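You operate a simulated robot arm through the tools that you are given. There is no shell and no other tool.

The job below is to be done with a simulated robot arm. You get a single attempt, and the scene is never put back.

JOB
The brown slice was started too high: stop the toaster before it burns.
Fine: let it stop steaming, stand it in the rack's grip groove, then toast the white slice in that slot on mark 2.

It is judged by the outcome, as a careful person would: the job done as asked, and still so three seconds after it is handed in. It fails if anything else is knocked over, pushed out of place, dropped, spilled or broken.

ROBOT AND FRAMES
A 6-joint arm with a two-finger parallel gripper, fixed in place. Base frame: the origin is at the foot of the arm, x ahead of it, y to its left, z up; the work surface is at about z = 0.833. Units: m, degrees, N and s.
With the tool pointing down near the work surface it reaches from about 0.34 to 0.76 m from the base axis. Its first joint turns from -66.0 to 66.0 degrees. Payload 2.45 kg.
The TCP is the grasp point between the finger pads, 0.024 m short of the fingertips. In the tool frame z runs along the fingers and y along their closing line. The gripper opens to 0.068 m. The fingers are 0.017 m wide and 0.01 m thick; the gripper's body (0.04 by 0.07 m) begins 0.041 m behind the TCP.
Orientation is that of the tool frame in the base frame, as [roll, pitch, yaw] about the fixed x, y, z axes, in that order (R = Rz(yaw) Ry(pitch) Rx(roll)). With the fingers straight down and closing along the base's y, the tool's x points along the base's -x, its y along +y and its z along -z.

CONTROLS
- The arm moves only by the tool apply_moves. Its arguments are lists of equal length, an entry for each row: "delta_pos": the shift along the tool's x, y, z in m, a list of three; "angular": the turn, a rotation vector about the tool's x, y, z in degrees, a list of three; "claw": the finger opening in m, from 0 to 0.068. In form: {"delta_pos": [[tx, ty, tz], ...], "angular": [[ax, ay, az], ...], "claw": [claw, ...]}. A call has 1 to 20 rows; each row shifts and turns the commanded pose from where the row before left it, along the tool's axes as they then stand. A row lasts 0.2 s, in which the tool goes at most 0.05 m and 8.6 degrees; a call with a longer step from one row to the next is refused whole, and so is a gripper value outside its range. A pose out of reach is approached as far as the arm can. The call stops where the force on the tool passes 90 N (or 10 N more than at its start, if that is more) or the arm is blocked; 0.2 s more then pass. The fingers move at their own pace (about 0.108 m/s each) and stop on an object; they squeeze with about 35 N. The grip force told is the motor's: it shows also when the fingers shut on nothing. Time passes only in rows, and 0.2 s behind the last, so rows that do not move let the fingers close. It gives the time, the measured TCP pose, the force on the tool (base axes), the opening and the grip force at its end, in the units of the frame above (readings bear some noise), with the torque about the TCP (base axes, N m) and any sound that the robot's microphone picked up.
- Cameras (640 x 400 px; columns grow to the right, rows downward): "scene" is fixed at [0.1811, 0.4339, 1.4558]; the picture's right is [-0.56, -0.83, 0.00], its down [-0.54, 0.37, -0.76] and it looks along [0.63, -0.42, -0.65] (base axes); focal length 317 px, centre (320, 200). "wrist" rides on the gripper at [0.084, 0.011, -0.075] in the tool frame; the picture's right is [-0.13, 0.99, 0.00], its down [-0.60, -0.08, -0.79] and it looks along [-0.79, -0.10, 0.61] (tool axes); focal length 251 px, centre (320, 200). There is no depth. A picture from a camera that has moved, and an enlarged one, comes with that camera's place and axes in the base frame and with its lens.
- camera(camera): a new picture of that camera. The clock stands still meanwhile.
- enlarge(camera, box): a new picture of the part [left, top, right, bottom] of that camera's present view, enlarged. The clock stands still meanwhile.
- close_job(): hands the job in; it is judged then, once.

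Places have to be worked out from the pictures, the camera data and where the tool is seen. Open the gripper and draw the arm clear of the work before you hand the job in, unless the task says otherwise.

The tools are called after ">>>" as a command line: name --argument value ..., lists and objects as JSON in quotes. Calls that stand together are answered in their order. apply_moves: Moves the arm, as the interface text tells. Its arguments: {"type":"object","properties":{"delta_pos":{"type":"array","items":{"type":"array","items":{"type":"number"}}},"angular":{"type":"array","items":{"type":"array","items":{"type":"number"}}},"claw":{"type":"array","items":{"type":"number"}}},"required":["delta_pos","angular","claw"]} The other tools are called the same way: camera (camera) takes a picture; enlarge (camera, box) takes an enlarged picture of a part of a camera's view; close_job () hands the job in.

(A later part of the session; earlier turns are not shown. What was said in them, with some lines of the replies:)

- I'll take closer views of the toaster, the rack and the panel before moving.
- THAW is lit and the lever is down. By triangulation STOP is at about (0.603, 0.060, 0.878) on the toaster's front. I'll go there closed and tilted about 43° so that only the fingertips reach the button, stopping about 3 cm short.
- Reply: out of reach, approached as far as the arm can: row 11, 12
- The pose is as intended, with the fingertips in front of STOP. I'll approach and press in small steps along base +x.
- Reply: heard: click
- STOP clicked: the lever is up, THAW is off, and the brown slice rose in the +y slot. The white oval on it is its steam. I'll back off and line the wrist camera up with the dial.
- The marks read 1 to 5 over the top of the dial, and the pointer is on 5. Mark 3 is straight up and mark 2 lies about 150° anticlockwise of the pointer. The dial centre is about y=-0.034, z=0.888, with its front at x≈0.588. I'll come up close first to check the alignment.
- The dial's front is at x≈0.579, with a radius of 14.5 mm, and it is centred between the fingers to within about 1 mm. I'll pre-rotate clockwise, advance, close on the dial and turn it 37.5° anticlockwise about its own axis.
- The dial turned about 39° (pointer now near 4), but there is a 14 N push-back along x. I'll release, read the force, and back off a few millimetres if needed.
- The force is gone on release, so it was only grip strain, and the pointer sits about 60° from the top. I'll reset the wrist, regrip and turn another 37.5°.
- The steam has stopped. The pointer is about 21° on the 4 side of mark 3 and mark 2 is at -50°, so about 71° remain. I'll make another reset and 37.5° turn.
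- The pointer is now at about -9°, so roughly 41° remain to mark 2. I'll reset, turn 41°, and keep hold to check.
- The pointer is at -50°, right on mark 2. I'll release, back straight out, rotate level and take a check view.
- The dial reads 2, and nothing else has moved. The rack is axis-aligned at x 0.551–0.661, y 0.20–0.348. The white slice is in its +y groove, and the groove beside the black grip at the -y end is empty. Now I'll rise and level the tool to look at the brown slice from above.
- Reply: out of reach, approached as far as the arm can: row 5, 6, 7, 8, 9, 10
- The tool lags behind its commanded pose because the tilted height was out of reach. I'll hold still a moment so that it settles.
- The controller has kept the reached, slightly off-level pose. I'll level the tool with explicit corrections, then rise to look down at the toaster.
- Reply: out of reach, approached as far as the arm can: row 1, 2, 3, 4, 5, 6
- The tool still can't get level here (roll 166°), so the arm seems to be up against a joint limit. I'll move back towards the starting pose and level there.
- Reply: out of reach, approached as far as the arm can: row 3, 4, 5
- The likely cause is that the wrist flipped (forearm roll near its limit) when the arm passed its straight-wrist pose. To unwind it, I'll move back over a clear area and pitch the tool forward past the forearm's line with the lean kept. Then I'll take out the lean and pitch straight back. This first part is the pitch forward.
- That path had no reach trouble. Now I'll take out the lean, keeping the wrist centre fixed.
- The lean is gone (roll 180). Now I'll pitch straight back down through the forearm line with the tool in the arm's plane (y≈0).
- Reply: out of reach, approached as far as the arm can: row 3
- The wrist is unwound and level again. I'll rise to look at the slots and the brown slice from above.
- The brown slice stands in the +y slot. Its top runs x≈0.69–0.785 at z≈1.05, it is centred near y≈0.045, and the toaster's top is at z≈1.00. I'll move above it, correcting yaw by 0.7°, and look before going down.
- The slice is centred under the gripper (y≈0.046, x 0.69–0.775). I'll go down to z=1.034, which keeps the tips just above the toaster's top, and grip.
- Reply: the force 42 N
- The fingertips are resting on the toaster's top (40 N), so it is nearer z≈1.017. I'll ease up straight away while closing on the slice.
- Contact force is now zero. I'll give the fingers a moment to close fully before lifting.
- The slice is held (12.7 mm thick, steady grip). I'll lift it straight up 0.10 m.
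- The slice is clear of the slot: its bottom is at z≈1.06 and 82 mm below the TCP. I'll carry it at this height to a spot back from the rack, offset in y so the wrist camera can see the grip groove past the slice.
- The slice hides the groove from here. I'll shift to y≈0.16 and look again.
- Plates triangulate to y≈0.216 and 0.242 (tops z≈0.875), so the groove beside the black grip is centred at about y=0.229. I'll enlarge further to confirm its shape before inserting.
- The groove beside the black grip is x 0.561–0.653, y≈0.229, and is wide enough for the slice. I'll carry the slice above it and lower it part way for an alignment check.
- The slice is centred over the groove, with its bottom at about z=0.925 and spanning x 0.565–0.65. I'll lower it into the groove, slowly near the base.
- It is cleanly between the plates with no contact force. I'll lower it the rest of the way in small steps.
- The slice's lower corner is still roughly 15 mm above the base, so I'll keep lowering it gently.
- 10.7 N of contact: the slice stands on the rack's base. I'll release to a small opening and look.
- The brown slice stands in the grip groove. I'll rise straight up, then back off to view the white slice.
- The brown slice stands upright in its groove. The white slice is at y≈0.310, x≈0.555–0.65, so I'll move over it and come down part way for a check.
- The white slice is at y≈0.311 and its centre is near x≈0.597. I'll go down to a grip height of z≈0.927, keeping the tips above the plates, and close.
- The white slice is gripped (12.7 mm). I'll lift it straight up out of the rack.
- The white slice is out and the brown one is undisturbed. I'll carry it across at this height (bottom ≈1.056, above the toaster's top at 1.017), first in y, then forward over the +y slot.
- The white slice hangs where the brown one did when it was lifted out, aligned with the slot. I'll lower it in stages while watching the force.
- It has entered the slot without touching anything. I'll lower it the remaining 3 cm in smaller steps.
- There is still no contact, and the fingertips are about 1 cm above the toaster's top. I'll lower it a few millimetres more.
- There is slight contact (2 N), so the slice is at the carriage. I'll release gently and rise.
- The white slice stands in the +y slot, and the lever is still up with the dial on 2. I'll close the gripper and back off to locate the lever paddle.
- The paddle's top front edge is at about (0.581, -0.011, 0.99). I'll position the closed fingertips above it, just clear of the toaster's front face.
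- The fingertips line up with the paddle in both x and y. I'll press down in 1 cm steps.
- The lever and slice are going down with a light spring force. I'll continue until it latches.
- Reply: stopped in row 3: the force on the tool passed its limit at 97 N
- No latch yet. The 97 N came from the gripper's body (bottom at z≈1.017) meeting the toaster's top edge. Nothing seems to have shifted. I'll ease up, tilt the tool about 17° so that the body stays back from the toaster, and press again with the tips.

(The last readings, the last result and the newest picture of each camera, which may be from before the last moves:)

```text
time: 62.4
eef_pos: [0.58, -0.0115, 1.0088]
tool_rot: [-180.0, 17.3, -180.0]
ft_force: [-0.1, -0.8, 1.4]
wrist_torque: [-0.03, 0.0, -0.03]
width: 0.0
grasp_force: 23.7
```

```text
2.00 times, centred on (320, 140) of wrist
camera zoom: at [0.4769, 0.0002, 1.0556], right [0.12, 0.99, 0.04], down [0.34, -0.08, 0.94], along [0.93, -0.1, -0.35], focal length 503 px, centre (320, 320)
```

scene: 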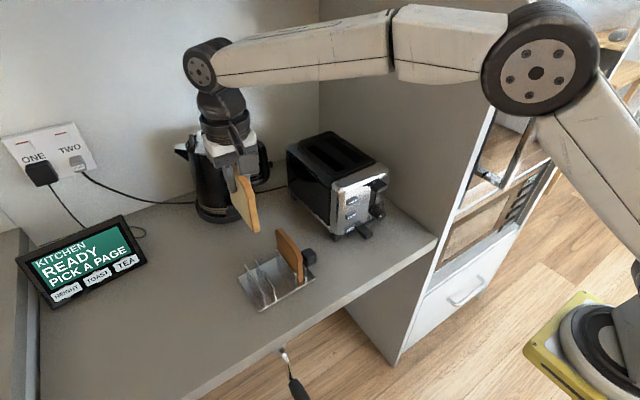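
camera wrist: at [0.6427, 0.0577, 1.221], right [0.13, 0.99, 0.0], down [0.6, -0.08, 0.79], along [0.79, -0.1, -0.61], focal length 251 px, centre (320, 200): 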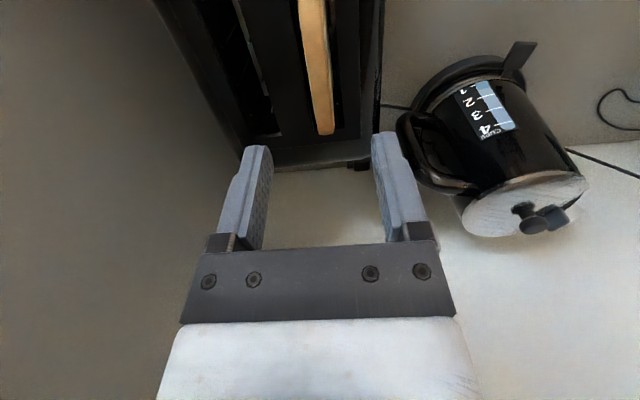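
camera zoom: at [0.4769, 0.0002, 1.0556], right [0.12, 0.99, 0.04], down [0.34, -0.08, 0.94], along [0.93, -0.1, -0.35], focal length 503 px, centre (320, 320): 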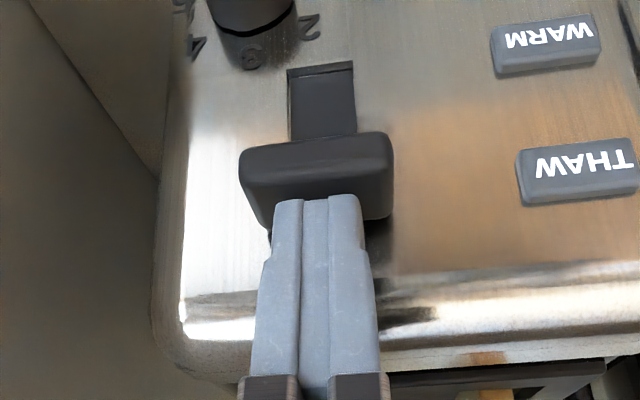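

Now the tips rest on the paddle with the body well back. I'll press down again.

>>> apply_moves --delta_pos '[[0.00297, 0, 0.00955], [0.00297, 0, 0.00955], [0.00297, 0, 0.00955], [0.00297, 0, 0.00955], [0.0018, 0, 0.0057], [0.0012, 0, 0.0038]]' --angular '[[0, 0, 0], [0, 0, 0], [0, 0, 0], [0, 0, 0], [0, 0, 0], [0, 0, 0]]' --claw '[0, 0, 0, 0, 0, 0]'

>>> enlarge --camera "scene" --box '[330, 120, 430, 240]'

>>> enlarge --camera "wrist" --box '[230, 40, 410, 240]'

```text
time: 63.8
eef_pos: [0.5807, -0.0107, 0.9659]
tool_rot: [180.0, 17.9, -179.8]
ft_force: [-43.6, 2.5, 67.2]
wrist_torque: [0.95, -3.63, 0.76]
width: 0.0
grasp_force: 23.9
```

```text
3.33 times, centred on (380, 180) of scene
camera zoom: at [0.1783, 0.434, 1.4561], right [-0.56, -0.83, 0.0], down [-0.54, 0.37, -0.76], along [0.63, -0.42, -0.65], focal length 1056 px, centre (120, 267)
```

zoom: 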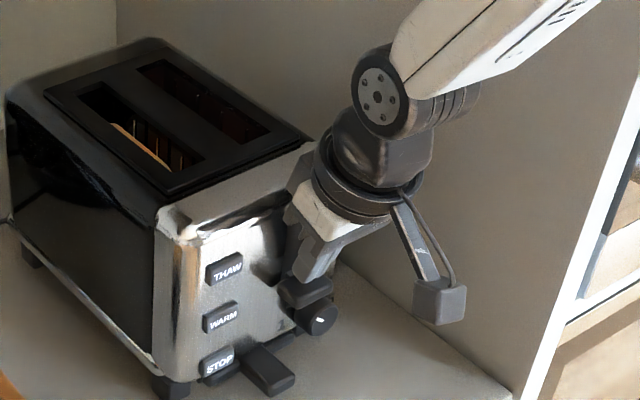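

```text
2.00 times, centred on (320, 140) of wrist
camera zoom: at [0.4768, 0.0002, 1.0115], right [0.12, 0.99, 0.04], down [0.33, -0.08, 0.94], along [0.94, -0.1, -0.34], focal length 503 px, centre (320, 320)
```

zoom: 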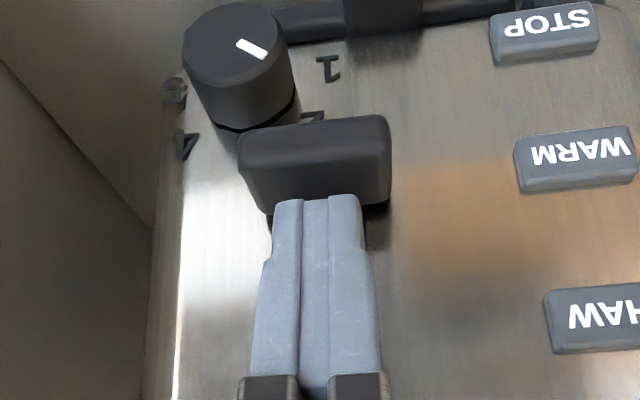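

The elements glow in both slots and the slice is fully down; I'm on the end stop (67 N). I'll ease off upward straight away and check that the lever stays latched.

>>> apply_moves --delta_pos '[[-0.003, 0, -0.0095], [-0.006, 0, -0.019], [-0.009, 0, -0.029]]' --angular '[[0, 0, 0], [0, 0, 0], [0, 0, 0]]' --claw '[0, 0, 0]'

>>> enlarge --camera "scene" --box '[330, 120, 430, 240]'

>>> enlarge --camera "wrist" --box '[230, 40, 410, 240]'

>>> camera --camera "scene"

```text
time: 64.6
eef_pos: [0.5797, -0.01, 1.02]
tool_rot: [-179.9, 17.1, -179.9]
ft_force: [-0.3, 0.3, -0.3]
wrist_torque: [-0.02, 0.02, 0.0]
width: 0.0
grasp_force: 23.6
```

```text
3.33 times, centred on (380, 180) of scene
camera zoom: at [0.1811, 0.4339, 1.4558], right [-0.56, -0.83, 0.0], down [-0.54, 0.37, -0.76], along [0.63, -0.42, -0.65], focal length 1056 px, centre (120, 267)
```

zoom: 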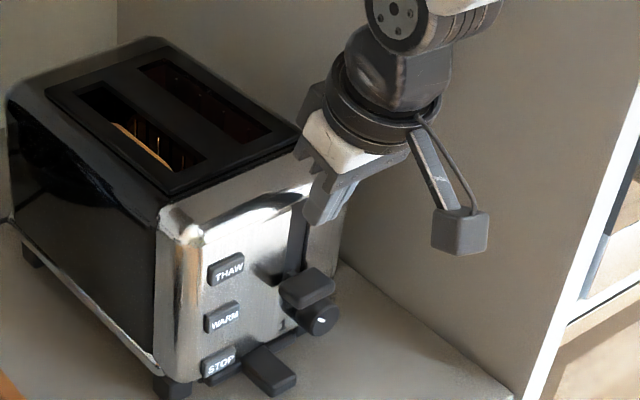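

```text
2.00 times, centred on (320, 140) of wrist
camera zoom: at [0.4769, 0.0006, 1.0667], right [0.12, 0.99, 0.04], down [0.34, -0.08, 0.94], along [0.93, -0.1, -0.35], focal length 503 px, centre (320, 320)
```

zoom: 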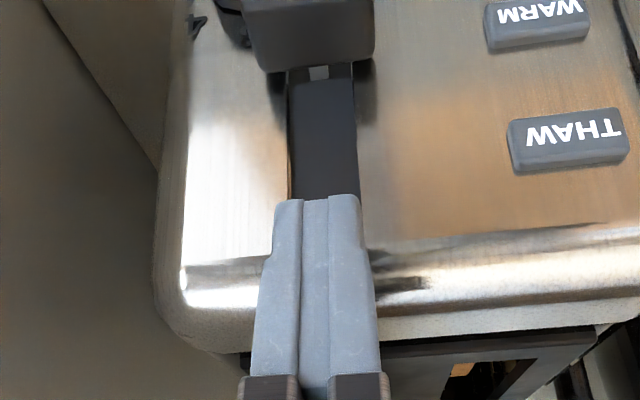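

```text
taken
```

scene: 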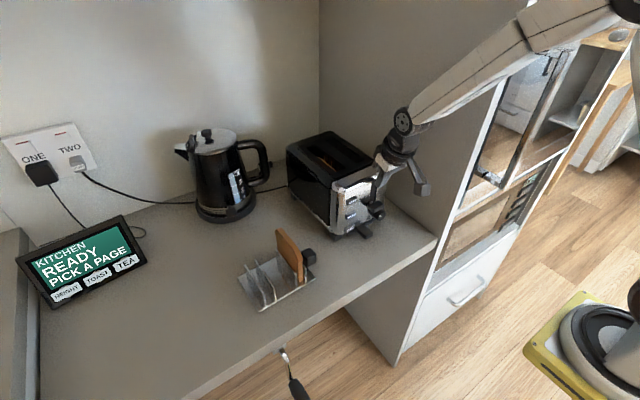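

It has latched: the lever is down, the elements are glowing, the dial is on 2, THAW is off and nothing has shifted. I'll draw the arm back, level and open it, and then wait for the toast.

>>> apply_moves --delta_pos '[[0.043, 0, -0.0133], [0.043, 0, -0.0133], [0, 0, 0], [0, 0, 0], [0, 0, -0.045], [0, 0, -0.045], [0, 0, 0], [0, 0, 0]]' --angular '[[0, 0, 0], [0, 0, 0], [0, 8.6, 0], [0, 8.5, 0], [0, 0, 0], [0, 0, 0], [0, 0, 0], [0, 0, 0]]' --claw '[0, 0, 0, 0, 0.03, 0.068, 0.068, 0.068]'

>>> camera --camera "wrist"

>>> enlarge --camera "scene" --box '[270, 120, 410, 250]'

>>> enlarge --camera "scene" --box '[220, 220, 340, 320]'

```text
time: 66.4
eef_pos: [0.4905, -0.0113, 1.1082]
tool_rot: [-180.0, 0.1, -179.9]
ft_force: [0.5, 0.2, -1.0]
wrist_torque: [0.01, 0.0, 0.01]
width: 0.068
grasp_force: 0.1
```

```text
taken
camera wrist: at [0.4055, 0.0004, 1.1833], right [0.13, 0.99, 0.0], down [0.6, -0.08, 0.79], along [0.79, -0.1, -0.61], focal length 251 px, centre (320, 200)
```

wrist: 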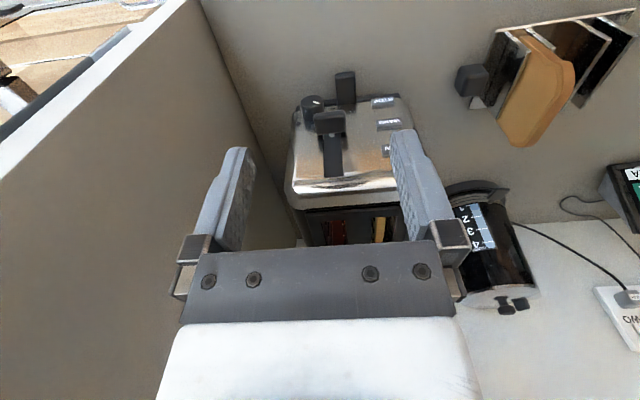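

```text
3.08 times, centred on (340, 185) of scene
camera zoom: at [0.1811, 0.4339, 1.4558], right [-0.56, -0.83, 0.0], down [-0.54, 0.37, -0.76], along [0.63, -0.42, -0.65], focal length 975 px, centre (258, 246)
```

zoom: 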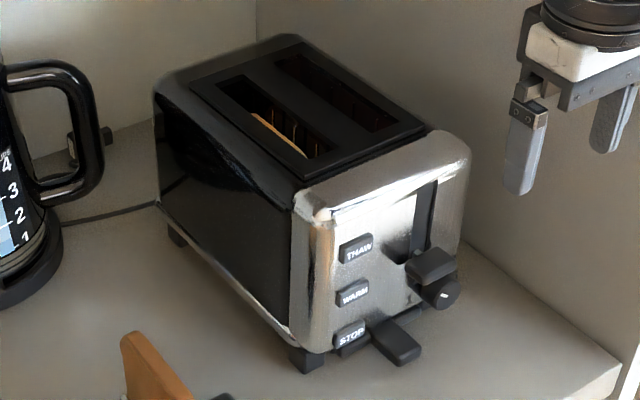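

```text
4.00 times, centred on (280, 270) of scene
camera zoom: at [0.1811, 0.4339, 1.4558], right [-0.56, -0.83, 0.0], down [-0.54, 0.37, -0.76], along [0.63, -0.42, -0.65], focal length 1268 px, centre (480, -80)
```

zoom: 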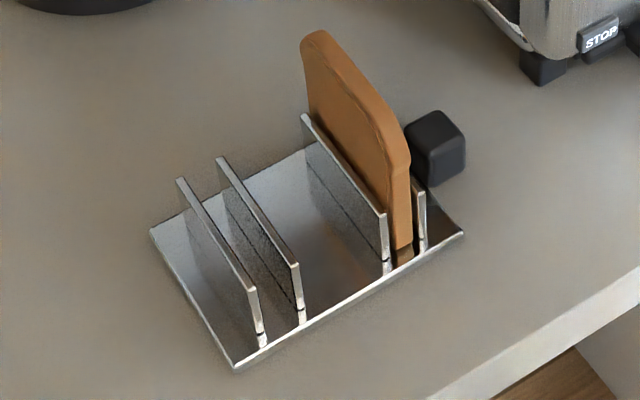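

Everything is as intended: toasting on mark 2, and the brown slice upright in the grip groove. I'll wait with the arm clear so that the toast can finish.

>>> apply_moves --delta_pos '[[0, 0, -0.04], [0, 0, -0.04], [0, 0, 0], [0, 0, 0], [0, 0, 0], [0, 0, 0], [0, 0, 0], [0, 0, 0], [0, 0, 0], [0, 0, 0], [0, 0, 0], [0, 0, 0], [0, 0, 0], [0, 0, 0], [0, 0, 0], [0, 0, 0], [0, 0, 0], [0, 0, 0], [0, 0, 0], [0, 0, 0]]' --angular '[[0, 0, 0], [0, 0, 0], [0, 0, 0], [0, 0, 0], [0, 0, 0], [0, 0, 0], [0, 0, 0], [0, 0, 0], [0, 0, 0], [0, 0, 0], [0, 0, 0], [0, 0, 0], [0, 0, 0], [0, 0, 0], [0, 0, 0], [0, 0, 0], [0, 0, 0], [0, 0, 0], [0, 0, 0], [0, 0, 0]]' --claw '[0.068, 0.068, 0.068, 0.068, 0.068, 0.068, 0.068, 0.068, 0.068, 0.068, 0.068, 0.068, 0.068, 0.068, 0.068, 0.068, 0.068, 0.068, 0.068, 0.068]'

>>> enlarge --camera "scene" --box '[270, 120, 410, 250]'

```text
time: 70.6
eef_pos: [0.4883, -0.01, 1.1864]
tool_rot: [180.0, 0.0, -179.9]
ft_force: [-0.1, 0.8, 0.5]
wrist_torque: [-0.02, 0.01, -0.04]
width: 0.0678
grasp_force: 0.0
```

```text
3.08 times, centred on (340, 185) of scene
camera zoom: at [0.1811, 0.4339, 1.4558], right [-0.56, -0.83, 0.0], down [-0.54, 0.37, -0.76], along [0.63, -0.42, -0.65], focal length 975 px, centre (258, 246)
```

zoom: 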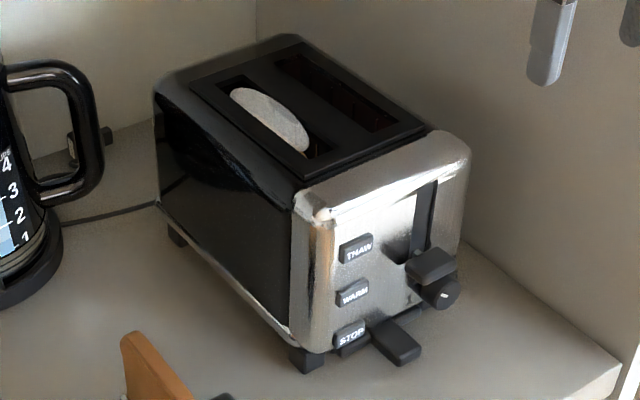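

The white slice is now steaming in the slot with the lever still latched, so it's toasting. I'll keep waiting, clear of it.

>>> apply_moves --delta_pos '[[0, 0, 0], [0, 0, 0], [0, 0, 0], [0, 0, 0], [0, 0, 0], [0, 0, 0], [0, 0, 0], [0, 0, 0], [0, 0, 0], [0, 0, 0], [0, 0, 0], [0, 0, 0], [0, 0, 0], [0, 0, 0], [0, 0, 0], [0, 0, 0], [0, 0, 0], [0, 0, 0], [0, 0, 0], [0, 0, 0]]' --angular '[[0, 0, 0], [0, 0, 0], [0, 0, 0], [0, 0, 0], [0, 0, 0], [0, 0, 0], [0, 0, 0], [0, 0, 0], [0, 0, 0], [0, 0, 0], [0, 0, 0], [0, 0, 0], [0, 0, 0], [0, 0, 0], [0, 0, 0], [0, 0, 0], [0, 0, 0], [0, 0, 0], [0, 0, 0], [0, 0, 0]]' --claw '[0.068, 0.068, 0.068, 0.068, 0.068, 0.068, 0.068, 0.068, 0.068, 0.068, 0.068, 0.068, 0.068, 0.068, 0.068, 0.068, 0.068, 0.068, 0.068, 0.068]'

>>> enlarge --camera "scene" --box '[270, 120, 410, 250]'

```text
time: 74.8
eef_pos: [0.4898, -0.0109, 1.1865]
tool_rot: [180.0, 0.1, -179.9]
ft_force: [-1.0, 0.0, -0.4]
wrist_torque: [0.0, 0.0, 0.02]
width: 0.0679
grasp_force: 0.1
```

```text
3.08 times, centred on (340, 185) of scene
camera zoom: at [0.1811, 0.4339, 1.4558], right [-0.56, -0.83, 0.0], down [-0.54, 0.37, -0.76], along [0.63, -0.42, -0.65], focal length 975 px, centre (258, 246)
```

zoom: 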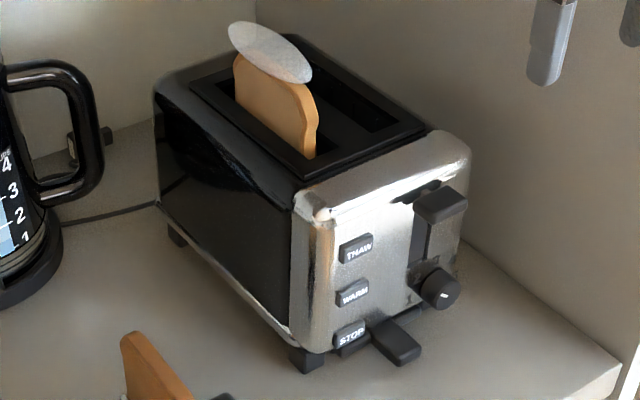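

The toast finished by itself and popped up, lightly browned, with the lever up and the dial on 2. One last overall look before I hand it in.

>>> camera --camera "scene"

>>> camera --camera "wrist"

```text
taken
```

scene: 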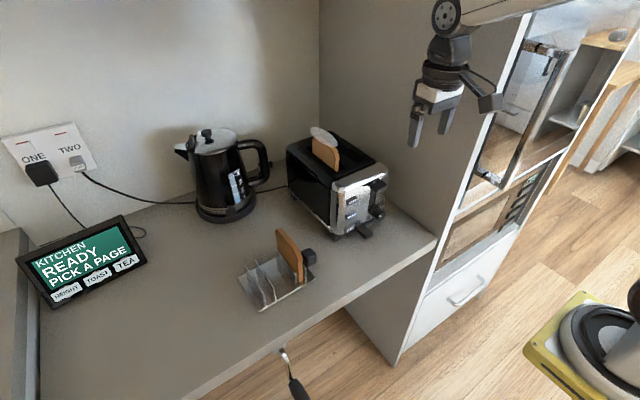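

```text
taken
camera wrist: at [0.4048, -0.0001, 1.2615], right [0.13, 0.99, 0.0], down [0.6, -0.08, 0.79], along [0.79, -0.1, -0.61], focal length 251 px, centre (320, 200)
```

wrist: 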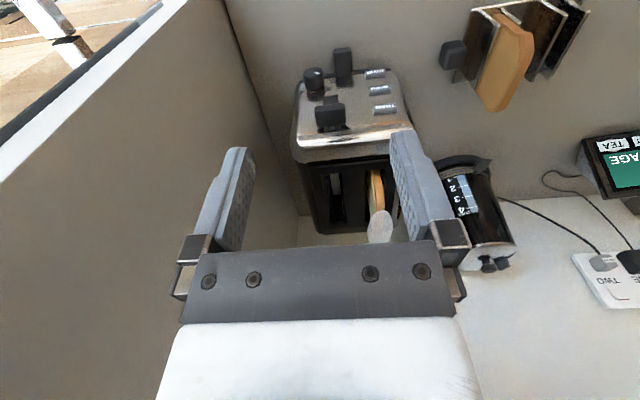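

All is in order: the brown slice stands in the grip groove, the white slice is toasted on mark 2 in the same slot, and the other items are in place. The gripper is open and clear, so I'm handing the job in.

>>> close_job

```text
The job is handed in.
```

The job is done and handed in. I don't have the judge's result.

- **Toaster stopped:** I pressed STOP about 4 s in. The brown slice popped up and the THAW light went off.
- **Brown slice:** I let it stop steaming, then stood it upright in the rack groove beside the black grip. I took that to be the grip groove.
- **White slice:** I turned the dial from 5 to 2, moved the white slice from the rack to the slot the brown one had been in, and pressed the lever down. It toasted, popped up by itself lightly browned, and was still steaming when I handed in.

On the way, the gripper touched the toaster harder than intended three times:
- The fingertips rested on its top at about 40 N.
- The gripper's body met its top edge at 97 N.
- I pressed the lever's end stop at about 67 N.

In the pictures afterwards the toaster was still in place and undamaged, and nothing else had moved.
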